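You operate a simulated robot arm through the tools that you are given. There is no shell and no other tool. Be economical: measure what you need, move in short steps, check, and stop when the job is done.

Carry out the task below with a simulated robot arm. There is one attempt and no reset: what you move stays moved.

TASK
Water the yellow pot till the soil gauge shows green.
Fine: push the gauge into its soil first; put can and gauge back; the other pot stays dry.

It is judged by the outcome, as a careful person would: the job done as asked, and still so three seconds after it is handed in. It fails if anything else is knocked over, pushed out of place, dropped, spilled or broken.

THE ROBOT
A 7-joint arm with a two-finger parallel gripper, fixed in place. Base frame: the origin is at the foot of the arm, x ahead of it, y to its left, z up; the work surface is at about z = 0.78. Lengths are in m, angles in rad, forces in N, time in s.
With the tool pointing down near the work surface it reaches from about 0.3 to 0.7 m from the base axis. Its first joint turns from -1.152 to 1.152 rad. Payload 1.57 kg.
Tool frame: the origin (TCP) lies between the finger pads and is the grasp point; the fingertips stand 0.03 m ahead of it; z points along the fingers, y is the line along which they close. The gripper opens to 0.11 m. The fingers are 0.024 m wide and 0.012 m thick; the gripper's body (0.048 by 0.112 m) begins 0.078 m behind the TCP.
Orientation is that of the tool frame in the base frame, as a unit quaternion [w, x, y, z]. With the fingers straight down and closing along the base's y, the tool's x points along the base's -x, its y along +y and its z along -z.

THE INTERFACE
- The arm moves only by the tool play_rows. Its argument "targets" is a list of rows, each a list of 3 entries, a list of its own where there are three numbers: the turn, a rotation vector about the base's x, y, z in rad, then the shift along the base's x, y, z in mm, then the gripper command, from -1 (shut) to 1 (fully open), values between in proportion. In form: [[[rx, ry, rz], [tx, ty, tz], gripper], ...]. A call has 1 to 10 rows; each row shifts and turns the commanded pose from where the row before left it. A row lasts 0.2 s, in which the tool goes at most 0.05 m and 0.15 rad; a call with a longer step from one row to the next is refused whole, and so is a gripper value outside its range. A pose out of reach is approached as far as the arm can. The call stops where the force on the tool passes 70 N (or 10 N more than at its start, if that is more) or the arm is blocked; 0.2 s more then pass. The fingers move at their own pace (about 0.108 m/s each) and stop on an object; they squeeze with about 37 N. The grip force told is the motor's: it shows also when the fingers shut on nothing. Time passes only in rows, and 0.2 s behind the last, so rows that do not move let the fingers close. It gives the time, the measured TCP pose, the force on the tool (base axes), the opening and the grip force at its end, in the units of the frame above (readings bear some noise).
- Cameras (640 x 400 px; columns grow to the right, rows downward): "scene" is fixed at [0.171, -0.3917, 1.4147]; the picture's right is [0.75, -0.66, 0.00], its down [-0.31, -0.36, -0.88] and it looks along [0.58, 0.66, -0.47] (base axes); focal length 229 px, centre (320, 200). "wrist" rides on the gripper at [-0.036, 0, -0.08] in the tool frame; the picture's right is [0.00, -1.00, 0.00], its down [0.97, 0.00, -0.24] and it looks along [0.24, 0.00, 0.97] (tool axes); focal length 218 px, centre (320, 200).
- camera(camera): a new picture of that camera. No time passes.
- measure_at(camera, pixels): there is no depth. For up to 12 entries [column, row, z] of the newest picture of that camera ("zoom" is the newest enlarged one), the place [x, y] in the base frame at which the ray of that pixel passes the height z, good to about 0.002 m. No time passes.
- inspect(camera, box): a new picture of the part [left, top, right, bottom] of that camera's present view, enlarged. No time passes.
- close_job(): hands the job in; it is judged then, once.

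Work in short steps. Measure before you move; look again where a grasp or a placing could have gone wrong, and mend it. You have 80 turns and 38 pictures in all, the two below and enlarged ones among them. Open the gripper and draw the arm clear of the work before you hand the job in, unless the task says otherwise; then end with one line.

The tools are called after "Call:" as a command line: name --argument value ..., lists and objects as JSON in quotes. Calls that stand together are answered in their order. play_rows: Moves the arm, as the interface text tells. Its arguments: {"type":"object","properties":{"targets":{"type":"array"}},"required":["targets"]} The other tools are called the same way: camera (camera) takes a picture; measure_at (camera, pixels) gives the place at which the rays of pixels pass given heights; inspect (camera, box) takes an enlarged picture of a part of a camera's view; close_job () hands the job in.

At the start:

```text
time: 0.0
eef_pos: [0.4281, -0.0894, 1.26]
tcp_rot: [0.0, 0.0, 1.0, 0.0]
force: [-0.2, -0.2, -1.0]
width: 0.1101
gripper_force: 0.1
```

scene: 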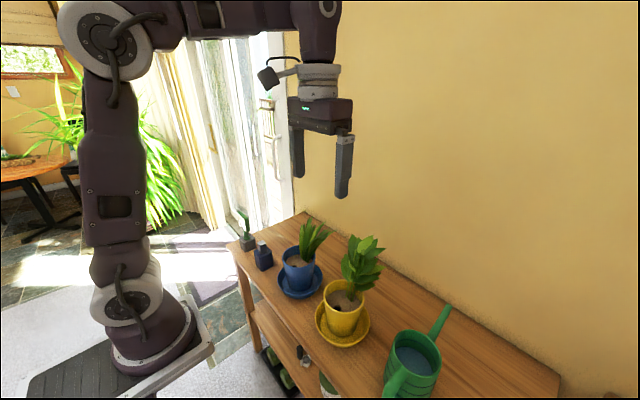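
wrist: 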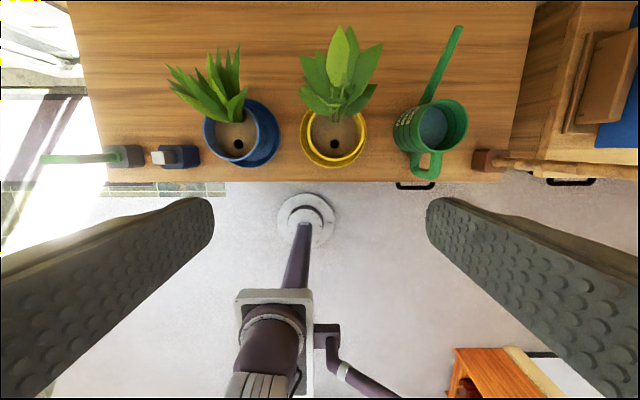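

The wrist view shows the yellow pot at (335,135), can at (430,140), and small blue things at (175,157) and (125,155). I'll enlarge these to identify the gauge.

Call:
inspect --camera "scene" --box '[220, 190, 380, 290]'

Call:
inspect --camera "wrist" --box '[30, 90, 270, 240]'

Call:
inspect --camera "scene" --box '[300, 220, 588, 400]'

Call:
inspect --camera "wrist" --box '[280, 10, 520, 190]'

```text
4.00 times, centred on (300, 240) of scene
```

zoom: 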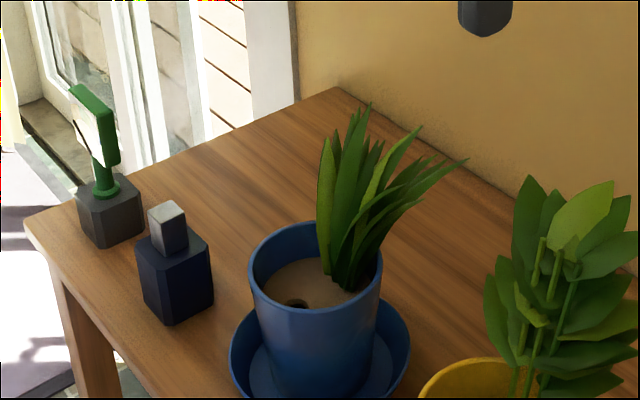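

```text
2.67 times, centred on (150, 165) of wrist
```

zoom: 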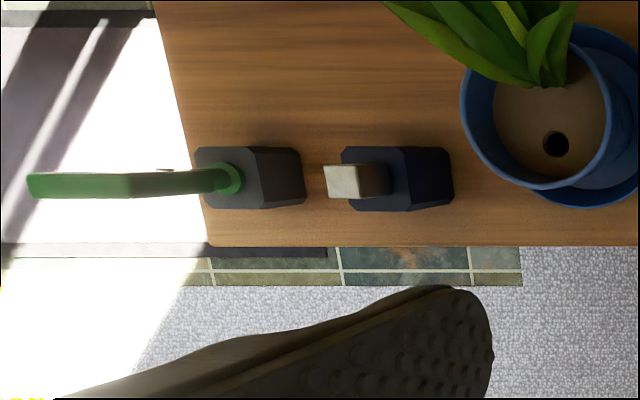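

```text
2.22 times, centred on (444, 310) of scene
```

zoom: 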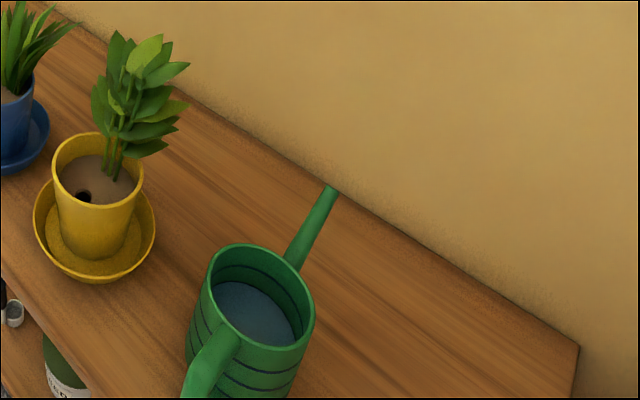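

```text
2.22 times, centred on (400, 100) of wrist
```

zoom: 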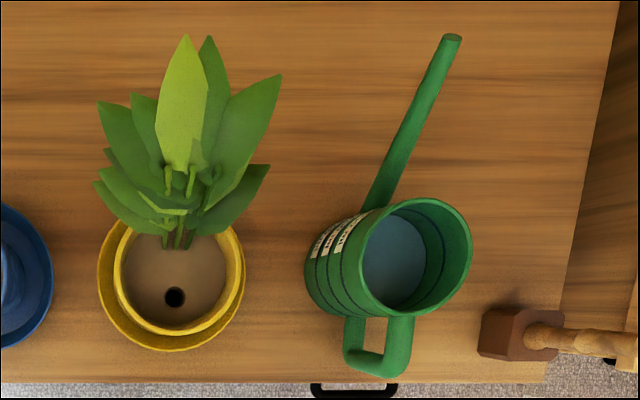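

Gauge: the green-stemmed white-faced head in the grey block at the far left. Now measuring from both cameras to triangulate the heights.

Call:
measure_at --camera "wrist" --pixels '[[334.7, 143.7, 0.85], [334.7, 143.7, 0.9], [117.8, 157.7, 0.8], [117.8, 157.7, 0.83], [42, 159.5, 0.9], [42, 159.5, 0.93], [444, 103, 0.88], [425, 165, 0.85], [458, 27, 0.9], [238, 144, 0.85], [433, 125, 0.85], [335, 125, 0.86]]'

Call:
measure_at --camera "scene" --pixels '[[337.4, 308.2, 0.85], [337.4, 308.2, 0.9], [246.5, 237.5, 0.8], [246.5, 237.5, 0.83], [242.5, 212, 0.9], [242.5, 212, 0.93], [449, 305, 0.9], [449, 305, 0.95], [395, 377, 0.85], [294, 265.7, 0.85], [410, 335, 0.88], [435, 372, 0.88]]'

```text
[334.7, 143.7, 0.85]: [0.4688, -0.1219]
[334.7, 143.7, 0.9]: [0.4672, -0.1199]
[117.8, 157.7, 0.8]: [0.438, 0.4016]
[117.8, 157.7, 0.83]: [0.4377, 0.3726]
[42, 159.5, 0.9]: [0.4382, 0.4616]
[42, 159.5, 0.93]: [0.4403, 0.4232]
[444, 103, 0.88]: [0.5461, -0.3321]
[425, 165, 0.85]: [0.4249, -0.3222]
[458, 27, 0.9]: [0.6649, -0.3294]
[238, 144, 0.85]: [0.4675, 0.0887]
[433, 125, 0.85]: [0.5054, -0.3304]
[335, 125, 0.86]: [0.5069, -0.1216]
```

```text
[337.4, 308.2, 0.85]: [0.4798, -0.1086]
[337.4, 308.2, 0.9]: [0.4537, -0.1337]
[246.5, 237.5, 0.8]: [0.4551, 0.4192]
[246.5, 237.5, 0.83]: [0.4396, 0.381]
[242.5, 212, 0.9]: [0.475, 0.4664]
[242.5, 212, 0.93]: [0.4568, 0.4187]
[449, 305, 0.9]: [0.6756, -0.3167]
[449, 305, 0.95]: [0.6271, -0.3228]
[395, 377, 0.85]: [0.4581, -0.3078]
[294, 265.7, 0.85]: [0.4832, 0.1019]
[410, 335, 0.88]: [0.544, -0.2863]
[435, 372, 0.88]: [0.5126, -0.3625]
```

Triangulation gives: yellow hole ≈ (0.468,-0.121,0.872), blue hole ≈ (0.467,0.087), gauge stem ≈ (0.44,0.37) from z 0.835 to ~0.955. I move nearer the gauge, staying high, to look.

Call:
play_rows --targets '[[[0, 0, 0], [0, 40, -8], 1], [[0, 0, 0], [0, 40, -8], 1], [[0, 0, 0], [0, 40, -8], 1], [[0, 0, 0], [0, 40, -8], 1], [[0, 0, 0], [0, 40, -8], 1], [[0, 0, 0], [0, 40, -8], 1], [[0, 0, 0], [0, 40, -8], 1], [[0, 0, 0], [0, 40, -8], 1], [[0, 0, 0], [0, 40, -8], 1], [[0, 0, 0], [0, 40, -8], 1]]'

Call:
inspect --camera "wrist" --box '[160, 80, 400, 230]'

Call:
inspect --camera "scene" --box '[216, 200, 280, 270]'

```text
time: 2.2
eef_pos: [0.4285, 0.3105, 1.179]
tcp_rot: [-0.001, 0.0, 1.0, 0.0]
force: [-0.6, 0.7, -0.2]
width: 0.11
gripper_force: 0.0
```

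```text
2.67 times, centred on (280, 155) of wrist
```

zoom: 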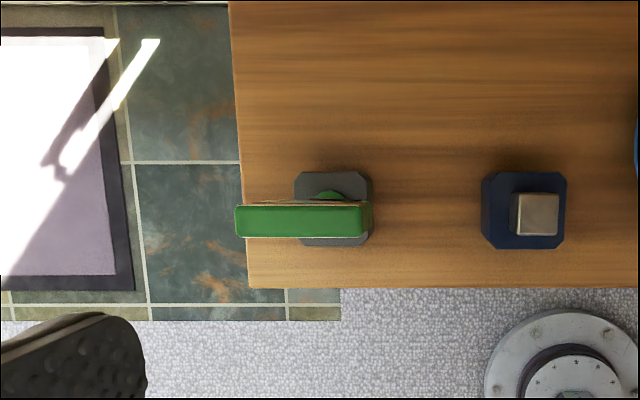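

```text
5.71 times, centred on (248, 235) of scene
```

zoom: 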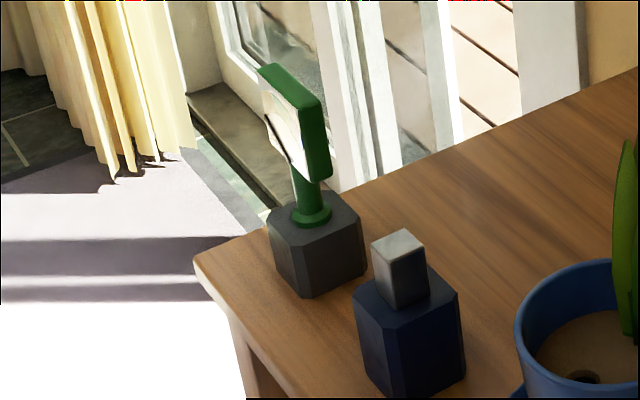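

The gauge head is a plate, wide along y, thin along x, its white face toward -x. Measuring its top corners from both views.

Call:
measure_at --camera "wrist" --pixels '[[297, 163.2, 0.95], [297, 163.2, 0.92], [248.5, 163.2, 0.95], [248.5, 163.2, 0.92], [297, 157, 0.95], [297, 169, 0.95], [283.7, 152, 0.835], [285, 158.3, 0.83], [361, 159.5, 0.86]]'

Call:
measure_at --camera "scene" --pixels '[[247.6, 217.5, 0.92], [247.6, 217.5, 0.95], [238.9, 211.5, 0.92], [238.9, 211.5, 0.95], [246.5, 230.5, 0.89], [246.5, 272, 0.84], [246.6, 273.5, 0.84], [247, 231, 0.9], [247.5, 232, 0.88]]'

```text
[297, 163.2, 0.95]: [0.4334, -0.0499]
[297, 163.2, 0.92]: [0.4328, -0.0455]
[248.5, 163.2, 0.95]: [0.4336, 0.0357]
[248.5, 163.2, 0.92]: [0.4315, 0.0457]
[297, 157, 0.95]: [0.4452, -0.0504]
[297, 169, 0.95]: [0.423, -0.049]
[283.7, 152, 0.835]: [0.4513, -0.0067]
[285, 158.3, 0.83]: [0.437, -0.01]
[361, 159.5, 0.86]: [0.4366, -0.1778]
```

```text
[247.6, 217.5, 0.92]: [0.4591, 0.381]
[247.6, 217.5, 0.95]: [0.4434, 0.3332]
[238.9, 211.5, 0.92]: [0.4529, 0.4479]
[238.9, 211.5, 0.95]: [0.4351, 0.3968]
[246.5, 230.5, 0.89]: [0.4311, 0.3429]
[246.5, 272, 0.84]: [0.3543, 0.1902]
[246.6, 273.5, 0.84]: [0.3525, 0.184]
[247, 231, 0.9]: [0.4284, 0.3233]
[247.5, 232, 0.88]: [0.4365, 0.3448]
```

The last wrist pixels were resolved against the old pose, so I computed them by hand: head centre ≈ (0.441, 0.377), z 0.885–0.945, about 0.068 wide in y. I line up above and then descend part way.

Call:
play_rows --targets '[[[0, 0, 0], [6, 33, 0], 1], [[0, 0, 0], [6.5, 33.5, 0], 1], [[0, 0, 0], [0, 0, -45], 1], [[0, 0, 0], [0, 0, -45], 1], [[0, 0, 0], [0, 0, -40], 1], [[0, 0, 0], [0, 0, 0], 1]]'

Call:
camera --camera "wrist"

```text
time: 3.6
eef_pos: [0.4399, 0.377, 1.0491]
tcp_rot: [0.0, 0.0, 1.0, 0.0]
force: [0.2, 0.1, 0.7]
width: 0.1102
gripper_force: 0.2
```

```text
29 pictures are left
```

wrist: 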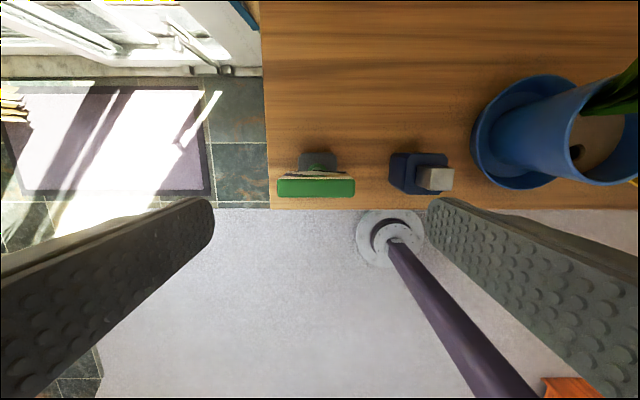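

Head centred at column 316, row 187, i.e. (0.442, 0.380). Descend to z 0.915 and close.

Call:
play_rows --targets '[[[0, 0, 0], [2, 2, -45], 1], [[0, 0, 0], [0, 0, -45], 1], [[0, 0, 0], [0, 0, -44], 1], [[0, 0, 0], [0, 0, 0], 0.2], [[0, 0, 0], [0, 0, 0], -0.3], [[0, 0, 0], [0, 0, 0], -1], [[0, 0, 0], [0, 0, 0], -1]]'

```text
time: 5.2
eef_pos: [0.4419, 0.3778, 0.9149]
tcp_rot: [0.0, 0.0, 1.0, 0.0]
force: [0.7, 2.0, -1.0]
width: 0.0696
gripper_force: 37.1
```

Gripped at width 0.0696. Lift straight up.

Call:
play_rows --targets '[[[0, 0, 0], [0, 0, 15], -1], [[0, 0, 0], [0, 0, 30], -1], [[0, 0, 0], [0, 0, 40], -1], [[0, 0, 0], [0, 0, 45], -1], [[0, 0, 0], [0, 0, 45], -1], [[0, 0, 0], [0, 0, 45], -1]]'

Call:
camera --camera "scene"

Call:
inspect --camera "scene" --box '[180, 120, 340, 220]'

```text
time: 6.6
eef_pos: [0.4422, 0.3782, 1.1358]
tcp_rot: [0.0, 0.0, 1.0, -0.001]
force: [0.0, -0.3, -0.7]
width: 0.0693
gripper_force: 37.2
```

```text
28 pictures are left
```

scene: 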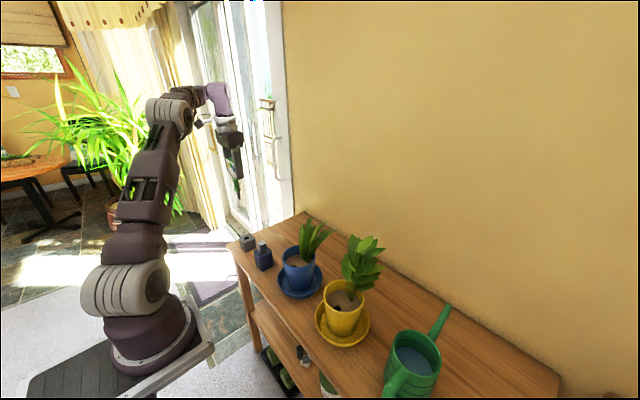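

```text
4.00 times, centred on (260, 170) of scene
```

zoom: 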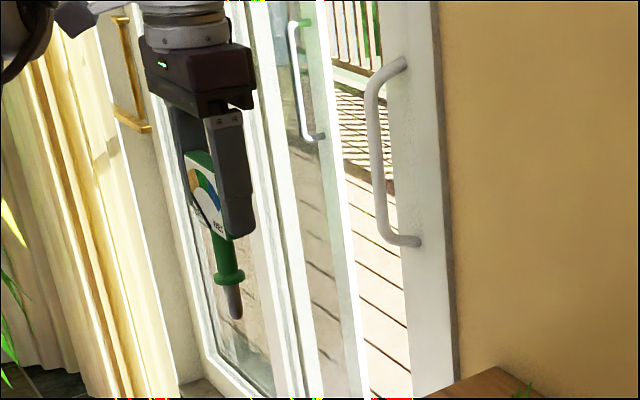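

The gauge is out with its probe (~0.04) below the flange. Checking plant height in the scene before approaching.

Call:
measure_at --camera "scene" --pixels '[[352, 237, 0.95], [352, 237, 1.0], [352, 237, 1.05], [372, 237, 1.0], [372, 237, 1.05], [384, 249, 1.0], [384, 249, 1.05], [342, 265, 0.95], [342, 265, 1.0], [345, 283, 0.95], [345, 283, 1.0]]'

Call:
inspect --camera "scene" --box '[300, 220, 420, 350]'

```text
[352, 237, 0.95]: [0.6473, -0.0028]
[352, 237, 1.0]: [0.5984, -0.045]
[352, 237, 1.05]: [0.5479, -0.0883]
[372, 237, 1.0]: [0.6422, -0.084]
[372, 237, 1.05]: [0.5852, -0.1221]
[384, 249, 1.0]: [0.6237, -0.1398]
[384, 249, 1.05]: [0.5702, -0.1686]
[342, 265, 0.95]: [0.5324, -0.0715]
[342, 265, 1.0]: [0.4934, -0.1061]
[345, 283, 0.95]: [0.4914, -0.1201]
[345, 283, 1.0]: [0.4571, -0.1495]
```

```text
3.08 times, centred on (360, 285) of scene
```

zoom: 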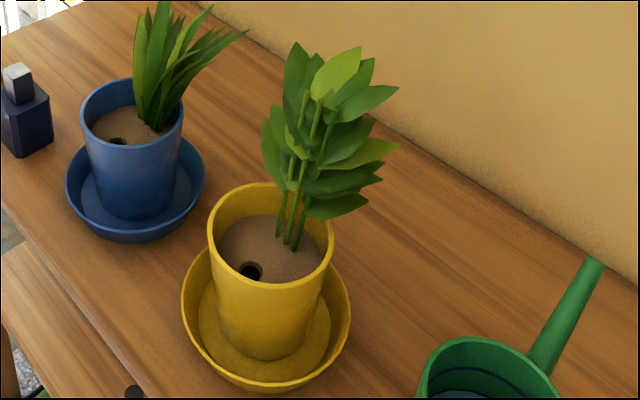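

Plant leaves stay at x>0.51, so the approach at x 0.468 is clear. Carry the gauge high along x≈0.442 over to y≈-0.121.

Call:
play_rows --targets '[[[0, 0, 0], [0, 0, 45], -1], [[0, 0, 0], [0, -45, 0], -1], [[0, 0, 0], [0, -45, 0], -1], [[0, 0, 0], [0, -45, 0], -1], [[0, 0, 0], [0, -45, 0], -1], [[0, 0, 0], [0, -45, 0], -1], [[0, 0, 0], [0, -45, 0], -1], [[0, 0, 0], [0, -45, 0], -1], [[0, 0, 0], [0, -45, 0], -1], [[0, 0, 0], [0, -45, 0], -1]]'

Call:
play_rows --targets '[[[0, 0, 0], [10, -45, 0], -1], [[0, 0, 0], [16, -49, 0], -1], [[0, 0, 0], [0, 0, -45], -1], [[0, 0, 0], [0, 0, -45], -1], [[0, 0, 0], [0, 0, -35], -1], [[0, 0, 0], [0, 0, 0], -1]]'

Call:
inspect --camera "scene" --box '[280, 180, 440, 350]'

Call:
camera --camera "wrist"

```text
time: 8.8
eef_pos: [0.4431, 0.3782, 1.1802]
tcp_rot: [0.0, 0.001, 1.0, 0.0]
force: [0.6, 0.2, -0.8]
width: 0.0694
gripper_force: 36.7
out of reach, approached as far as the arm can: row 2, 3, 4, 5, 6, 7, 8, 9, 10
```

```text
refused: row 2 steps farther than a row can; nothing moved
```

```text
2.35 times, centred on (360, 265) of scene
```

zoom: 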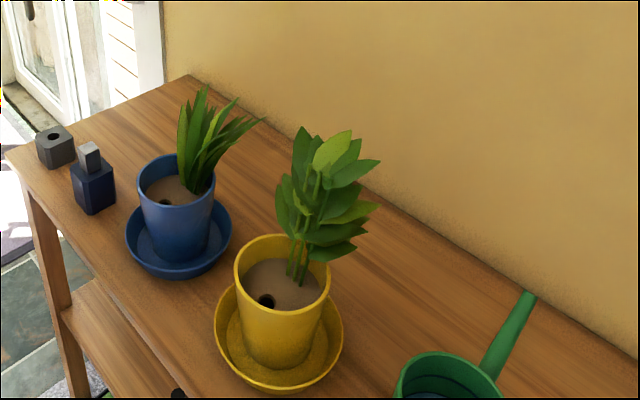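

```text
24 pictures are left
```

wrist: 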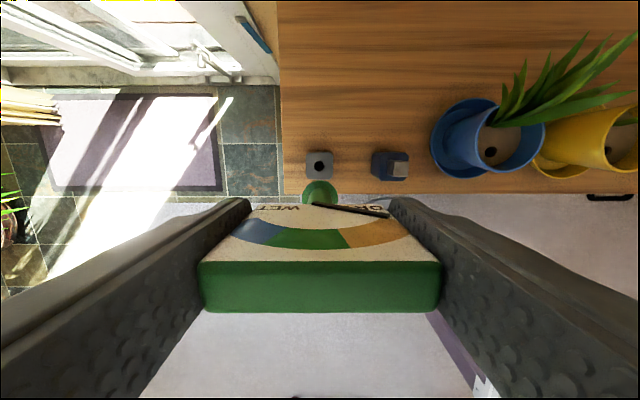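

The dial face is visible to the wrist camera (needle at the orange/dry end). The sideways move was out of reach from this height; try small steps lower.

Call:
play_rows --targets '[[[0, 0, 0], [0, 0, -20], -1], [[0, 0, 0], [0, -20, 0], -1]]'

```text
time: 9.4
eef_pos: [0.443, 0.3573, 1.1596]
tcp_rot: [0.0, -0.001, 1.0, 0.0]
force: [0.1, 0.5, -0.5]
width: 0.0696
gripper_force: 36.8
```

Works, so continue sideways at z≈1.16.

Call:
play_rows --targets '[[[0, 0, 0], [0, -40, 0], -1], [[0, 0, 0], [0, -40, 0], -1], [[0, 0, 0], [0, -40, 0], -1], [[0, 0, 0], [0, -40, 0], -1], [[0, 0, 0], [0, -40, 0], -1], [[0, 0, 0], [0, -40, 0], -1], [[0, 0, 0], [0, -40, 0], -1], [[0, 0, 0], [0, -40, 0], -1], [[0, 0, 0], [0, -40, 0], -1], [[0, 0, 0], [0, -40, 0], -1]]'

```text
time: 11.6
eef_pos: [0.443, -0.0431, 1.1618]
tcp_rot: [-0.001, -0.001, 1.0, 0.0]
force: [-0.3, 0.0, -1.0]
width: 0.0691
gripper_force: 37.4
```

Call:
play_rows --targets '[[[0, 0, 0], [8, -39, 0], -1], [[0, 0, 0], [16, -39, 0], -1], [[0, 0, 0], [0, 0, -40], -1], [[0, 0, 0], [0, 0, -40], -1], [[0, 0, 0], [0, 0, -40], -1], [[0, 0, 0], [0, 0, 0], -1]]'

Call:
inspect --camera "scene" --box '[280, 200, 440, 360]'

Call:
camera --camera "wrist"

```text
time: 13.0
eef_pos: [0.4666, -0.1205, 1.04]
tcp_rot: [0.0, 0.0, 1.0, 0.0]
force: [1.3, -0.5, 0.4]
width: 0.0692
gripper_force: 37.2
```

```text
2.50 times, centred on (360, 280) of scene
```

zoom: 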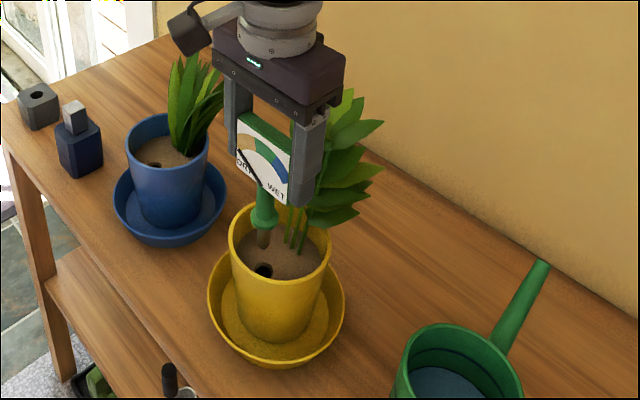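

```text
22 pictures are left
```

wrist: 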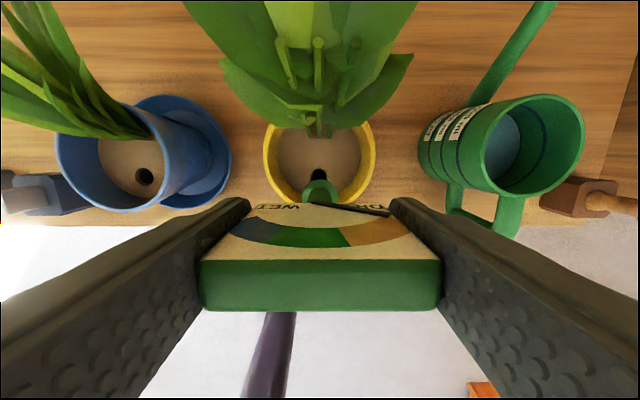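

The probe tip is at zoom (263,245) right above the hole (263,270); wrist shows the hole at (319,175). Verify alignment numerically.

Call:
measure_at --camera "zoom" --pixels '[[263, 270, 0.872], [263, 270, 0.88], [263, 270, 0.86], [263, 246, 0.89], [263, 246, 0.9], [263, 246, 0.91], [263, 246, 0.92]]'

Call:
measure_at --camera "wrist" --pixels '[[319, 175, 0.86], [319, 175, 0.872], [319, 175, 0.88], [275, 172, 0.885], [365, 172, 0.885]]'

Call:
inspect --camera "wrist" --box '[250, 110, 390, 220]'

```text
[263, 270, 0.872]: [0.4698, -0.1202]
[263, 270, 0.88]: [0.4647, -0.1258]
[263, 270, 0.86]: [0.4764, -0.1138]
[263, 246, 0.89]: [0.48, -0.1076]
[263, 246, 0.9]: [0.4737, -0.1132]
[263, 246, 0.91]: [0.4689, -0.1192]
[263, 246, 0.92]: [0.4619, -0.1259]
```

```text
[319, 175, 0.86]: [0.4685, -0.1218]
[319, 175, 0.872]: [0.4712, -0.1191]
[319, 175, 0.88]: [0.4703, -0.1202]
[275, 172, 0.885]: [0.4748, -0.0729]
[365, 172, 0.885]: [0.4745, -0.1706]
```

```text
3.64 times, centred on (320, 165) of wrist
```

zoom: 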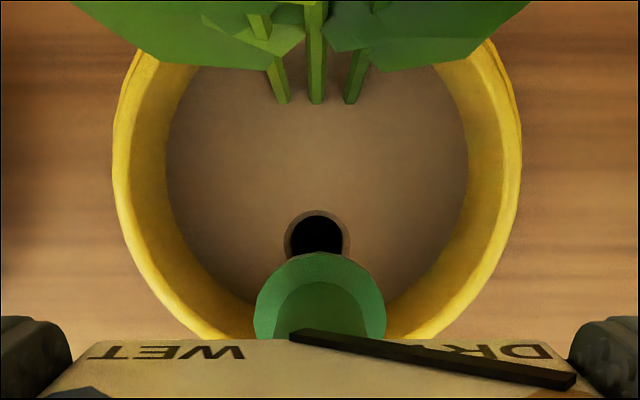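

Hole at (0.469,-0.120), tool at (0.4666,-0.1205). Nudge +2 mm in x and push down gradually.

Call:
play_rows --targets '[[[0, 0, 0], [2, 0.5, -20], -1], [[0, 0, 0], [0, 0, -15], -1], [[0, 0, 0], [0, 0, -12], -1], [[0, 0, 0], [0, 0, -12], -1], [[0, 0, 0], [0, 0, -12], -1], [[0, 0, 0], [0, 0, 0], -1]]'

Call:
inspect --camera "scene" --box '[300, 230, 400, 330]'

```text
time: 14.4
eef_pos: [0.4683, -0.1189, 0.9697]
tcp_rot: [-0.001, 0.0, 1.0, 0.001]
force: [4.8, -0.1, -0.2]
width: 0.0694
gripper_force: 37.2
```

```text
4.00 times, centred on (350, 280) of scene
```

zoom: 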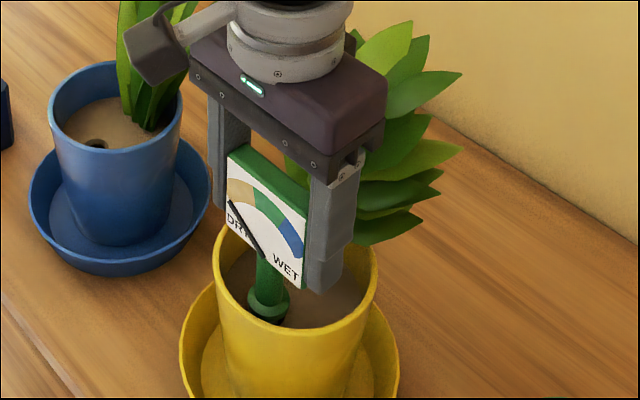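

The probe is entering the hole. Continue down in small steps until the flange meets the soil.

Call:
play_rows --targets '[[[0, 0, 0], [0.5, 0, -6], -1], [[0, 0, 0], [0, 0, -6], -1], [[0, 0, 0], [0, 0, -4], -1], [[0, 0, 0], [0, 0, 0], -1]]'

Call:
inspect --camera "scene" --box '[300, 230, 400, 330]'

```text
time: 15.4
eef_pos: [0.4706, -0.1206, 0.9544]
tcp_rot: [0.002, 0.0, 1.0, -0.001]
force: [-2.0, 2.4, 32.6]
width: 0.0695
gripper_force: 37.6
```

```text
4.00 times, centred on (350, 280) of scene
```

zoom: 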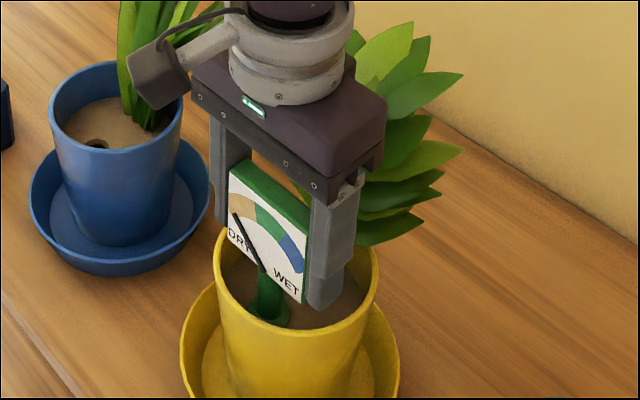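

Force 32 N upward: flange seated on the soil. Release and retreat straight up.

Call:
play_rows --targets '[[[0, 0, 0], [0, 0, 1], -0.2], [[0, 0, 0], [0, 0, 1], 0.7], [[0, 0, 0], [0, 0, 0], 0.7], [[0, 0, 0], [0, 0, 20], 0.7], [[0, 0, 0], [0, 0, 40], 0.7], [[0, 0, 0], [0, 0, 45], 0.7], [[0, 0, 0], [0, 0, 45], 0.7], [[0, 0, 0], [0, -40, 20], 0.7], [[0, 0, 0], [0, -40, 0], 0.7], [[0, 0, 0], [0, -40, 0], 0.7]]'

Call:
camera --camera "scene"

Call:
camera --camera "wrist"

```text
time: 17.6
eef_pos: [0.4692, -0.2407, 1.1254]
tcp_rot: [0.001, -0.001, 1.0, 0.0]
force: [1.2, 0.2, -0.5]
width: 0.0936
gripper_force: 0.1
```

```text
18 pictures are left
```

scene: 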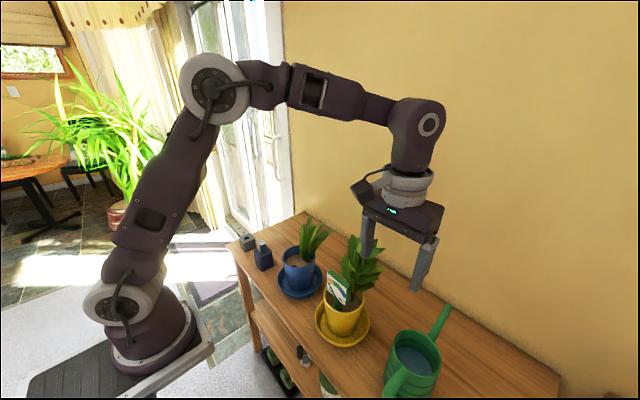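

```text
17 pictures are left
```

wrist: 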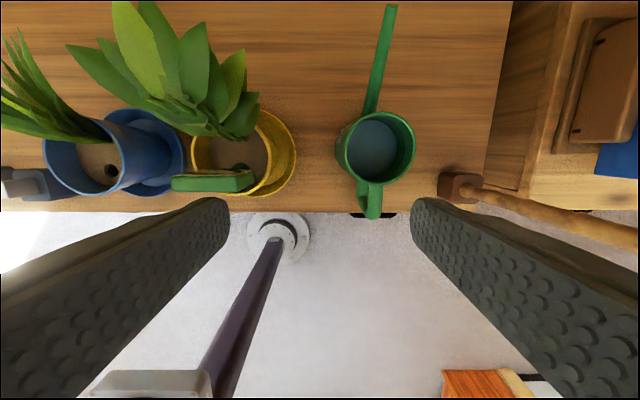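

Gauge is standing in the yellow pot. Now measure the can: wrist rim centre (375,146), spout tip (391,8), handle (370,200); scene rim centre (416,355), tip (447,306).

Call:
measure_at --camera "wrist" --pixels '[[375, 146, 0.86], [375, 146, 0.9], [391, 8, 0.86], [391, 8, 0.92], [370, 218, 0.86], [370, 218, 0.9], [370, 185, 0.88], [337, 146, 0.88], [415, 146, 0.88], [365, 112, 0.82], [360, 200, 0.87], [382, 200, 0.87]]'

Call:
measure_at --camera "scene" --pixels '[[416, 355, 0.86], [416, 355, 0.9], [447, 306, 0.86], [447, 306, 0.92], [388, 376, 0.86], [388, 376, 0.9]]'

Call:
inspect --camera "scene" --box '[360, 290, 480, 400]'

Call:
inspect --camera "wrist" --box '[290, 0, 490, 230]'

```text
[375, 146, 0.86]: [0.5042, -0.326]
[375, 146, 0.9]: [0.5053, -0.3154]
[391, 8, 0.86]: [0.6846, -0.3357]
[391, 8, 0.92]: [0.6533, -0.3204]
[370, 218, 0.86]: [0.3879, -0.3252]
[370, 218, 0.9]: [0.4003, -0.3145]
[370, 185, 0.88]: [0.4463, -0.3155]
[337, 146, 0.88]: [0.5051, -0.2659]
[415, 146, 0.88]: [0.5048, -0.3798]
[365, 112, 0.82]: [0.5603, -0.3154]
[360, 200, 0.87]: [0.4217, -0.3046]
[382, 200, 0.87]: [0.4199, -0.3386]
```

```text
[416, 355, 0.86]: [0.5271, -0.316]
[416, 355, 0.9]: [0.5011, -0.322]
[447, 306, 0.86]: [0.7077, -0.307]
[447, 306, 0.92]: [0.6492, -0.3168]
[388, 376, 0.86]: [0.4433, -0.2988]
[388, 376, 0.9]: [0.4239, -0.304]
```

```text
3.64 times, centred on (420, 345) of scene
```

zoom: 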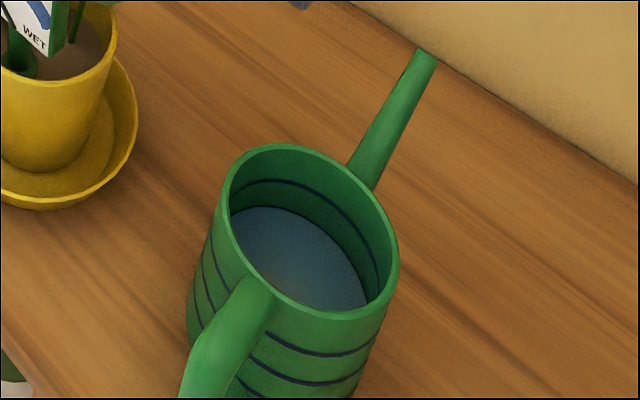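

```text
1.74 times, centred on (390, 115) of wrist
```

zoom: 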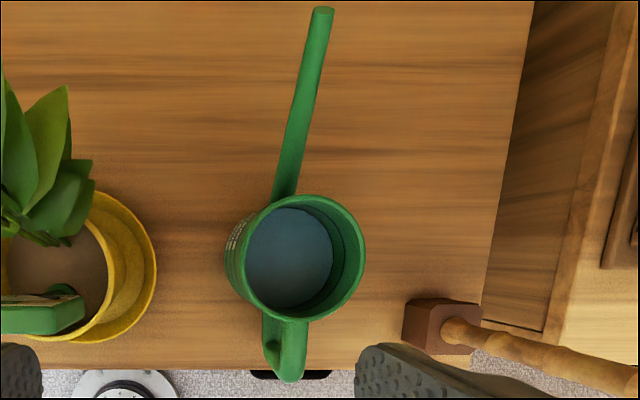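

Can: rim centre ≈ (0.505,-0.319,0.893), spout along +x with tip ≈ (0.658,-0.319,0.91), handle at x≈0.42. Plan: carry it turned 90° so the spout points +y over the yellow pot. First I test that turned and tilted pose empty-handed.

Call:
play_rows --targets '[[[0, 0, 0.15], [0, -15, 0], 0.7], [[0, 0, 0.15], [0, -15, 0], 0.7], [[0, 0, 0.15], [0, -15, 0], 0.7], [[0, 0, 0.15], [0, -15, 0], 0.7], [[0, 0, 0.15], [0, -15, 0], 0.7], [[0, 0, 0.15], [0, -15, 0], 0.7], [[0, 0, 0.15], [0, -15, 0], 0.7], [[0, 0, 0.15], [0, -15, 0], 0.7], [[0, 0, 0.15], [0, -15, -10], 0.7], [[0, 0, 0.15], [0, -15, -10], 0.7]]'

Call:
play_rows --targets '[[[-0.14, 0, 0], [0, 0, -10], 0.7], [[-0.14, 0, 0], [0, 0, -10], 0.7], [[-0.14, 0, 0], [0, 0, -10], 0.7], [[-0.14, 0, 0], [0, 0, 0], 0.7], [[-0.14, 0, 0], [0, 0, 0], 0.7], [[-0.14, 0, 0], [0, 0, 0], 0.7]]'

```text
time: 19.8
eef_pos: [0.4686, -0.391, 1.1066]
tcp_rot: [0.001, -0.682, 0.731, 0.0]
force: [0.4, 0.3, -0.1]
width: 0.0936
gripper_force: 0.0
```

```text
time: 21.2
eef_pos: [0.4691, -0.3903, 1.0745]
tcp_rot: [-0.278, -0.622, 0.668, -0.298]
force: [0.6, 0.2, -0.4]
width: 0.0936
gripper_force: 0.1
```

Both turn and tilt are reachable. Undo them and go above the handle for a close look.

Call:
play_rows --targets '[[[0.14, 0, 0], [0, 0, 10], 0.7], [[0.14, 0, 0], [0, 0, 10], 0.7], [[0.14, 0, 0], [0, 0, 10], 0.7], [[0.14, 0, 0], [0, 0, 0], 0.7], [[0.14, 0, 0], [0, 0, 0], 0.7], [[0.14, 0, 0], [0, 0, 0], 0.7]]'

Call:
play_rows --targets '[[[0, 0, -0.15], [-5, 7, 0], 0.7], [[0, 0, -0.15], [-5, 7, 0], 0.7], [[0, 0, -0.15], [-5, 7, 0], 0.7], [[0, 0, -0.15], [-5, 7, 0], 0.7], [[0, 0, -0.15], [-5, 7, 0], 0.7], [[0, 0, -0.15], [-5, 7, 0], 0.7], [[0, 0, -0.15], [-5, 7, 0], 0.7], [[0, 0, -0.15], [-5, 7, 0], 0.7], [[0, 0, -0.15], [-5, 7, 0], 0.7], [[0, 0, -0.15], [-5, 8, 0], 0.7]]'

Call:
camera --camera "wrist"

```text
time: 22.6
eef_pos: [0.4698, -0.3908, 1.1051]
tcp_rot: [0.001, -0.682, 0.731, 0.001]
force: [-0.1, 0.0, -0.4]
width: 0.0934
gripper_force: 0.0
```

```text
time: 24.8
eef_pos: [0.4196, -0.3198, 1.1059]
tcp_rot: [0.0, 0.0, 1.0, 0.0]
force: [0.5, 0.3, 0.1]
width: 0.0935
gripper_force: 0.1
```

```text
14 pictures are left
```

wrist: 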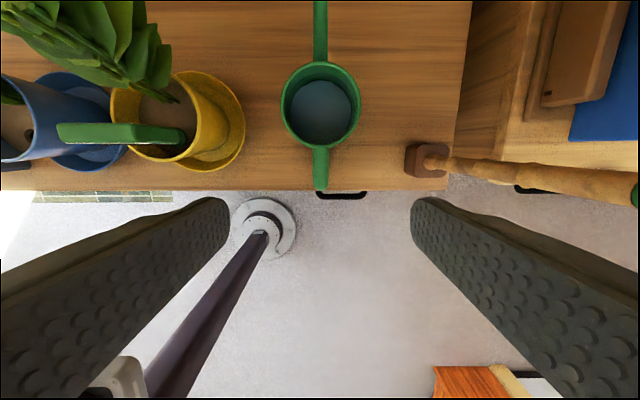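

Can and handle centred on column 320 (y=-0.32); handle spans x≈0.389–0.451, ~0.02 wide. Descend to z≈0.845 at x≈0.406, and look before closing.

Call:
play_rows --targets '[[[0, 0, 0], [-13, 0, -45], 0.5], [[0, 0, 0], [0, 0, -45], 0.3], [[0, 0, 0], [0, 0, -45], 0.2], [[0, 0, 0], [0, 0, -45], 0.2], [[0, 0, 0], [0, 0, -40], 0.2], [[0, 0, 0], [0, 0, -40], 0.2]]'

Call:
camera --camera "wrist"

```text
time: 26.2
eef_pos: [0.405, -0.3199, 0.8446]
tcp_rot: [-0.001, 0.0, 1.0, 0.0]
force: [0.2, 0.0, 0.0]
width: 0.0658
gripper_force: 0.0
```

```text
13 pictures are left
```

wrist: 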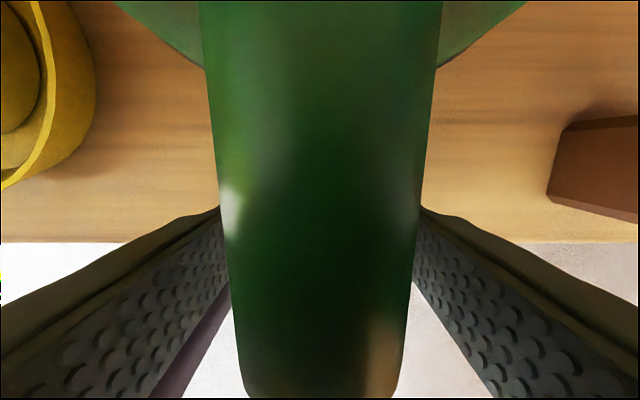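

Handle is centred between the fingers. Close.

Call:
play_rows --targets '[[[0, 0, 0], [0, 0, 0], -0.3], [[0, 0, 0], [0, 0, 0], -1], [[0, 0, 0], [0, 0, 0], -1], [[0, 0, 0], [0, 0, 0], -1]]'

Call:
play_rows --targets '[[[0, 0, 0], [0, 0, 5], -1], [[0, 0, 0], [0, 0, 10], -1], [[0, 0, 0], [0, 0, 15], -1], [[0, 0, 0], [0, 0, 0], -1]]'

Call:
camera --camera "scene"

```text
time: 27.2
eef_pos: [0.4058, -0.3203, 0.8456]
tcp_rot: [-0.001, 0.0, 1.0, 0.0]
force: [0.5, -0.8, -0.1]
width: 0.0217
gripper_force: 34.8
```

```text
time: 28.2
eef_pos: [0.4053, -0.32, 0.8762]
tcp_rot: [0.0, -0.001, 1.0, 0.0]
force: [-0.5, -0.6, -5.2]
width: 0.0219
gripper_force: 34.8
```

```text
12 pictures are left
```

scene: 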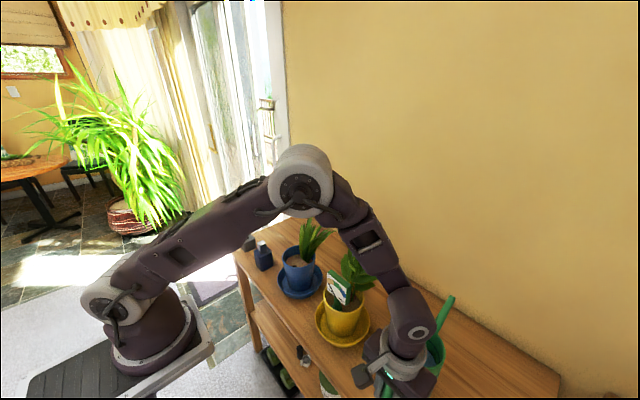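

The can is held level (force −5 N, tip at (451,298) as predicted). A tall upright stick stands near (0.43,-0.50), so I keep TCP y > −0.42. Lift high above the plant first.

Call:
play_rows --targets '[[[0, 0, 0], [0, 0, 20], -1], [[0, 0, 0], [0, 0, 26], -1], [[0, 0, 0], [0, 0, 26], -1], [[0, 0, 0], [0, 0, 26], -1], [[0, 0, 0], [0, 0, 26], -1], [[0, 0, 0], [0, 0, 26], -1], [[0, 0, 0], [0, 0, 20], -1], [[0, 0, 0], [0, 0, 10], -1], [[0, 0, 0], [0, 0, 0], -1]]'

Call:
play_rows --targets '[[[0, 0, 0.05], [7, -8, 0], -1], [[0, 0, 0.1], [10, -10, 0], -1], [[0, 0, 0.12], [10, -10, 0], -1], [[0, 0, 0.12], [10, -10, 0], -1], [[0, 0, 0.12], [10, -10, 0], -1], [[0, 0, 0.12], [10, -10, 0], -1], [[0, 0, 0.12], [10, -10, 0], -1], [[0, 0, 0.12], [7, -7, 0], -1], [[0, 0, 0.12], [3, -5, 0], -1], [[0, 0, 0.12], [0, 0, 0], -1]]'

Call:
camera --camera "scene"

```text
time: 30.2
eef_pos: [0.4061, -0.3181, 1.0555]
tcp_rot: [-0.001, 0.001, 1.0, 0.0]
force: [-0.7, -0.1, -5.9]
width: 0.0216
gripper_force: 35.3
```

```text
time: 32.4
eef_pos: [0.4835, -0.3998, 1.0549]
tcp_rot: [0.0, -0.528, 0.849, 0.0]
force: [-0.2, 0.3, -6.1]
width: 0.0218
gripper_force: 35.2
```

```text
11 pictures are left
```

scene: 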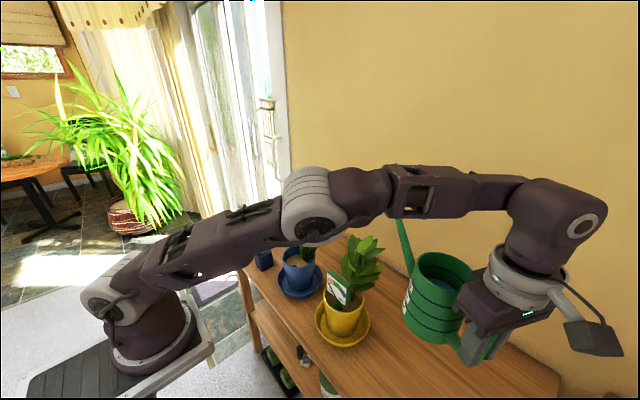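

Turn is 64° so far and clear. Finish the turn to 90° and back off to y −0.425.

Call:
play_rows --targets '[[[0, 0, 0.12], [0, -8, 0], -1], [[0, 0, 0.12], [0, -8, 0], -1], [[0, 0, 0.12], [0, -9, 0], -1], [[0, 0, 0.1], [0, 0, 0], -1], [[0, 0, 0], [0, 0, -20], -1], [[0, 0, 0], [0, 0, -25], -1], [[0, 0, 0], [0, 0, -25], -1], [[0, 0, 0], [0, 0, -15], -1], [[0, 0, 0], [0, 0, 0], -1]]'

Call:
camera --camera "scene"

```text
time: 34.4
eef_pos: [0.483, -0.4188, 0.9674]
tcp_rot: [0.0, 0.707, -0.707, 0.0]
force: [0.4, 0.6, -4.8]
width: 0.0218
gripper_force: 34.4
out of reach, approached as far as the arm can: row 3
```

```text
10 pictures are left
```

scene: 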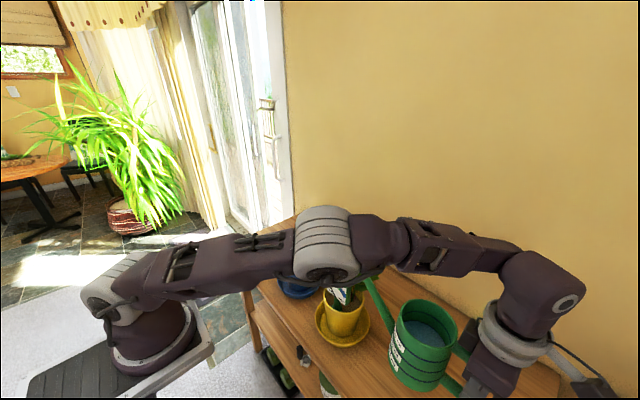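

Orientation is exactly 90°. Tilt slightly (0.25 rad, below pouring) while holding the tip near (0.483,-0.16,0.95), then look with the wrist camera.

Call:
play_rows --targets '[[[-0.05, 0, 0], [0, 0, -4], -1], [[-0.05, 0, 0], [0, 0, -4], -1], [[-0.05, 0, 0], [0, 0, -4], -1], [[-0.05, 0, 0], [0, -1, -4], -1], [[-0.05, 0, 0], [0, -1, -2], -1], [[0, 0, 0], [0, 0, 0], -1]]'

Call:
camera --camera "wrist"

```text
time: 35.8
eef_pos: [0.4822, -0.4213, 0.9499]
tcp_rot: [0.088, 0.702, -0.702, 0.087]
force: [-0.7, 0.5, -5.1]
width: 0.0221
gripper_force: 34.9
```

```text
9 pictures are left
```

wrist: 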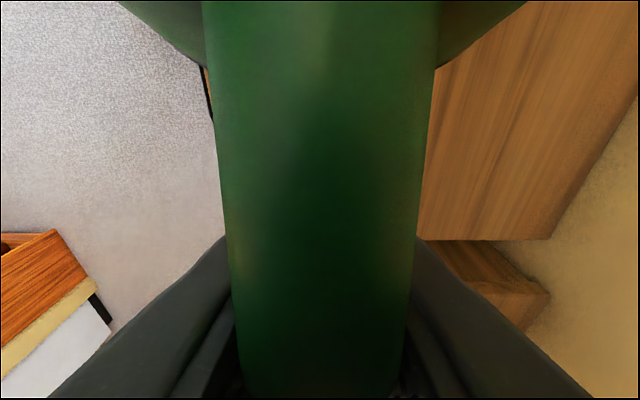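

The wrist view is blocked by the handle; check in the scene.

Call:
inspect --camera "scene" --box '[290, 250, 470, 390]'

```text
2.86 times, centred on (380, 320) of scene
```

zoom: 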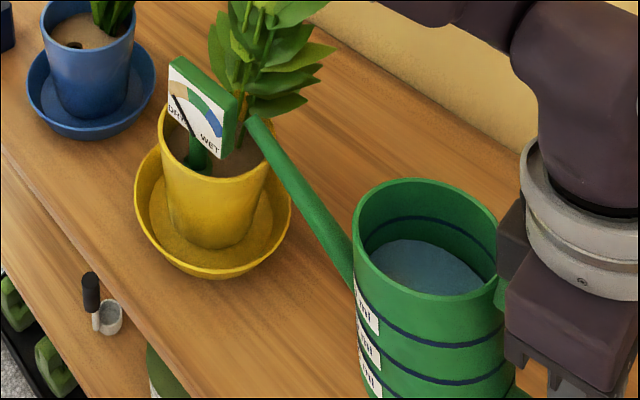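

Very clear view: tip at zoom (253,125) just beside the gauge head and over the pot. Verify the tip position.

Call:
measure_at --camera "zoom" --pixels '[[253, 125, 0.94], [253, 125, 0.95], [253, 125, 0.96], [270, 165, 0.887], [232, 155, 0.925], [160, 110, 0.887]]'

```text
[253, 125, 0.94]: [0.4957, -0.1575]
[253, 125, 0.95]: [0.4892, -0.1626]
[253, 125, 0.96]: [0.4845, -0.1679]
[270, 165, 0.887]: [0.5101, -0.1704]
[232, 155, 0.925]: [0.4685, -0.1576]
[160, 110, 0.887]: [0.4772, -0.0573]
```

Tip ≈ (0.487,-0.163,0.953). Lower 30 mm, move slightly forward, then tilt gradually holding the tip in place.

Call:
play_rows --targets '[[[0, 0, 0], [3, 0, -15], -1], [[0, 0, 0], [0, 4, -15], -1], [[0, 0, 0], [0, 4, 0], -1], [[-0.05, 0, 0], [0, 0.5, 13], -1], [[-0.05, 0, 0], [0, 0.7, 13], -1], [[0, 0, 0], [0, 0, 0], -1], [[-0.05, 0, 0], [0, 1.8, 13], -1], [[-0.05, 0, 0], [0, 2.1, 13], -1], [[0, 0, 0], [0, 0, 0], -1], [[0, 0, 0], [0, 0, 0], -1]]'

Call:
inspect --camera "scene" --box '[290, 250, 470, 390]'

```text
time: 38.0
eef_pos: [0.4855, -0.4095, 0.9718]
tcp_rot: [0.157, 0.689, -0.689, 0.157]
force: [-0.5, -0.6, -5.2]
width: 0.0216
gripper_force: 35.0
```

```text
2.86 times, centred on (380, 320) of scene
```

zoom: 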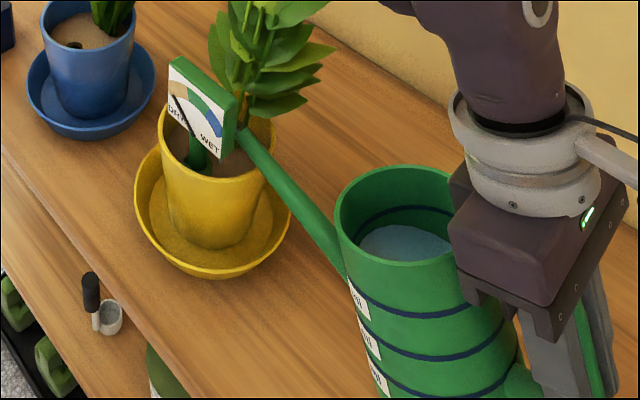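

No flow yet at 0.45 rad; tip at (243,135), inside the rim. Tilt to 0.6 rad.

Call:
play_rows --targets '[[[-0.05, 0, 0], [0, 2.9, 12.8], -1], [[0, 0, 0], [0, 0, 0], -1], [[-0.05, 0, 0], [0, 3.6, 12.6], -1], [[0, 0, 0], [0, 0, 0], -1], [[-0.05, 0, 0], [0, 4.2, 12.4], -1], [[0, 0, 0], [0, 0, 0], -1]]'

Call:
inspect --camera "scene" --box '[290, 250, 470, 390]'

```text
time: 39.4
eef_pos: [0.4854, -0.3986, 1.01]
tcp_rot: [-0.209, -0.675, 0.676, -0.209]
force: [0.0, 0.1, -4.3]
width: 0.0218
gripper_force: 35.0
```

```text
2.86 times, centred on (380, 320) of scene
```

zoom: 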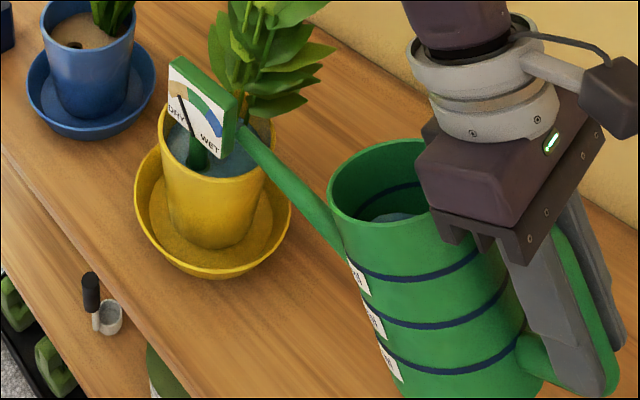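

Water now stands on the soil and the needle has begun to move. Tilt back to stop the flow and let it soak in.

Call:
play_rows --targets '[[[0.075, 0, 0], [0, -6, -18.7], -1], [[0.075, 0, 0], [0, -4.7, -19.1], -1], [[0, 0, 0], [0, 0, 0], -1], [[0, 0, 0], [0, 0, 0], -1], [[0, 0, 0], [0, 0, 0], -1], [[0, 0, 0], [0, 0, 0], -1], [[0, 0, 0], [0, 0, 0], -1], [[0, 0, 0], [0, 0, 0], -1]]'

Call:
inspect --camera "scene" --box '[310, 250, 410, 340]'

```text
time: 41.2
eef_pos: [0.4861, -0.4079, 0.9713]
tcp_rot: [0.157, 0.69, -0.689, 0.158]
force: [0.3, 1.2, -4.7]
width: 0.0216
gripper_force: 34.9
```

```text
4.44 times, centred on (360, 295) of scene
```

zoom: 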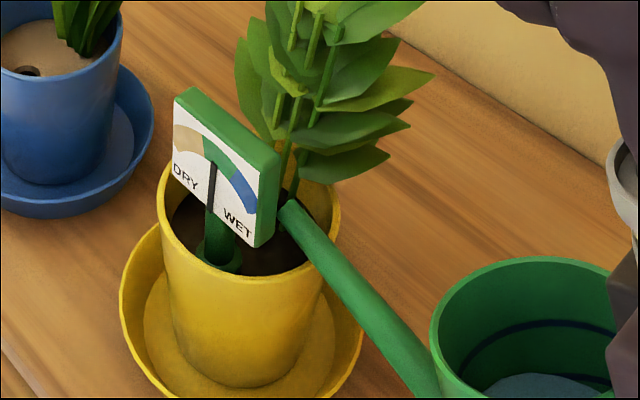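

Needle now points straight up, in the green band, and the soil is wet with no standing water. Stop watering: retrace the tilt and rise.

Call:
play_rows --targets '[[[0.05, 0, 0], [0, -2.1, -13], -1], [[0.05, 0, 0], [0, -1.8, -13], -1], [[0.05, 0, 0], [0, -0.7, -13], -1], [[0.05, 0, 0], [0, -4.5, -6], -1], [[0, 0, 0], [-3, -4, 15], -1], [[0.05, 0, 0], [0, 0, 12], -1], [[0.05, 0, 0], [0, 0, 4], -1], [[0.05, 0, 0], [0, 0, 4], -1], [[0.05, 0, 0], [0, 0, 4], -1], [[0.05, 0, 0], [0, 2, 4], -1]]'

Call:
play_rows --targets '[[[0, 0, 0], [0, 2, 20], -1], [[0, 0, 0], [0, 2, 25], -1], [[0, 0, 0], [0, 2, 25], -1], [[0, 0, 0], [0, 2, 18], -1], [[0, 0, 0], [0, 0, 0], -1]]'

```text
time: 43.4
eef_pos: [0.4828, -0.4198, 0.9702]
tcp_rot: [0.0, -0.707, 0.708, 0.001]
force: [-0.5, 0.0, -4.8]
width: 0.0217
gripper_force: 34.8
```

```text
time: 44.6
eef_pos: [0.4823, -0.4099, 1.0584]
tcp_rot: [0.0, 0.707, -0.707, 0.0]
force: [-0.4, -0.4, -5.1]
width: 0.0218
gripper_force: 34.3
```

Level again and above the plant. Turn back while returning toward the can's place.

Call:
play_rows --targets '[[[0, 0, -0.11], [0, 2, 0], -1], [[0, 0, -0.12], [0, 3, 0], -1], [[0, 0, -0.12], [0, 3, 0], -1], [[0, 0, -0.12], [0, 2, 0], -1], [[0, 0, -0.12], [-7, 7, 0], -1], [[0, 0, -0.12], [-8, 8, 0], -1], [[0, 0, -0.12], [-9, 9, 0], -1], [[0, 0, -0.12], [-9, 9, 0], -1], [[0, 0, -0.12], [-9, 9, 0], -1], [[0, 0, -0.12], [-9, 9, 0], -1]]'

Call:
play_rows --targets '[[[0, 0, -0.12], [-9, 9, 0], -1], [[0, 0, -0.12], [-9, 9, 0], -1], [[0, 0, -0.1408], [-8, 10.5, 0], -1], [[0, 0, 0], [0, 0, 0], -1]]'

```text
time: 46.8
eef_pos: [0.4318, -0.3504, 1.0574]
tcp_rot: [0.0, -0.189, 0.982, 0.0]
force: [-0.2, 0.4, -4.0]
width: 0.0218
gripper_force: 34.8
```

```text
time: 47.8
eef_pos: [0.4054, -0.3208, 1.0578]
tcp_rot: [0.0, 0.002, 1.0, -0.001]
force: [-0.2, 0.5, -4.3]
width: 0.0218
gripper_force: 35.4
```

Back at (0.4054,-0.3208) with the original heading. Lower, slowing near the table.

Call:
play_rows --targets '[[[0, 0, 0], [0, 0, -25], -1], [[0, 0, 0], [0, 0.5, -35], -1], [[0, 0, 0], [0, 0, -40], -1], [[0, 0, 0], [0, 0, -40], -1], [[0, 0, 0], [0, 0, -35], -1], [[0, 0, 0], [0, 0, -20], -1], [[0, 0, 0], [0, 0, -10], -1], [[0, 0, 0], [0, 0, -4], -1], [[0, 0, 0], [0, 0, -2], -1], [[0, 0, 0], [0, 0, 0], -1]]'

```text
time: 50.0
eef_pos: [0.4054, -0.3213, 0.8472]
tcp_rot: [0.0, 0.0, 1.0, 0.0]
force: [-0.2, 0.2, -4.4]
width: 0.0218
gripper_force: 35.1
```

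Call:
play_rows --targets '[[[0, 0, 0], [0, 0, -1], -1], [[0, 0, 0], [0, 0, -1], -1], [[0, 0, 0], [0, 0, 0], -1]]'

```text
time: 50.8
eef_pos: [0.4051, -0.3229, 0.845]
tcp_rot: [0.001, 0.0, 1.0, -0.001]
force: [-5.0, -1.1, 10.7]
width: 0.0221
gripper_force: 34.8
```

Contact with the table (10.7 N up). Release and rise.

Call:
play_rows --targets '[[[0, 0, 0], [0, 0, 0.5], -0.5], [[0, 0, 0], [0, 0, 0], 0.1], [[0, 0, 0], [0, 0, 0], 0.2], [[0, 0, 0], [0, 0, 20], 0.2], [[0, 0, 0], [0, 0, 45], 0.2], [[0, 0, 0], [0, 0, 45], 0.4], [[0, 0, 0], [0, 0, 45], 0.6], [[0, 0, 0], [0, 0, 45], 0.7], [[0, 0, 0], [0, 0, 40], 0.7]]'

Call:
play_rows --targets '[[[0, 0, 0], [13, 40, 15], 0.7], [[0, 0, 0], [13, 40, 15], 0.7], [[0, 0, 0], [13, 40, 15], 0.7], [[0, 0, 0], [12, 40, 0], 0.7], [[0, 0, 0], [13, 41, 0], 0.7], [[0, 0, 0], [0, 0, 0], 0.7]]'

Call:
camera --camera "scene"

Call:
inspect --camera "scene" --box '[310, 250, 410, 340]'

```text
time: 52.8
eef_pos: [0.4051, -0.3204, 1.0867]
tcp_rot: [0.0, 0.001, 1.0, 0.0]
force: [0.3, -0.3, -0.3]
width: 0.0932
gripper_force: 0.0
```

```text
time: 54.2
eef_pos: [0.4702, -0.1202, 1.1306]
tcp_rot: [0.0, 0.0, 1.0, 0.0]
force: [0.0, -0.3, -0.4]
width: 0.0933
gripper_force: 0.0
```

```text
4 pictures are left
```

scene: 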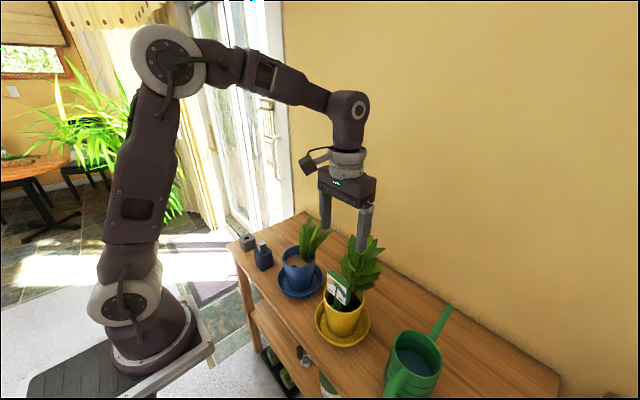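

```text
4.44 times, centred on (360, 295) of scene
```

zoom: 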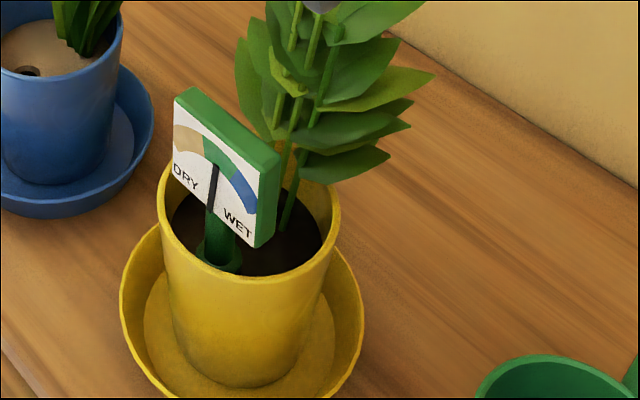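

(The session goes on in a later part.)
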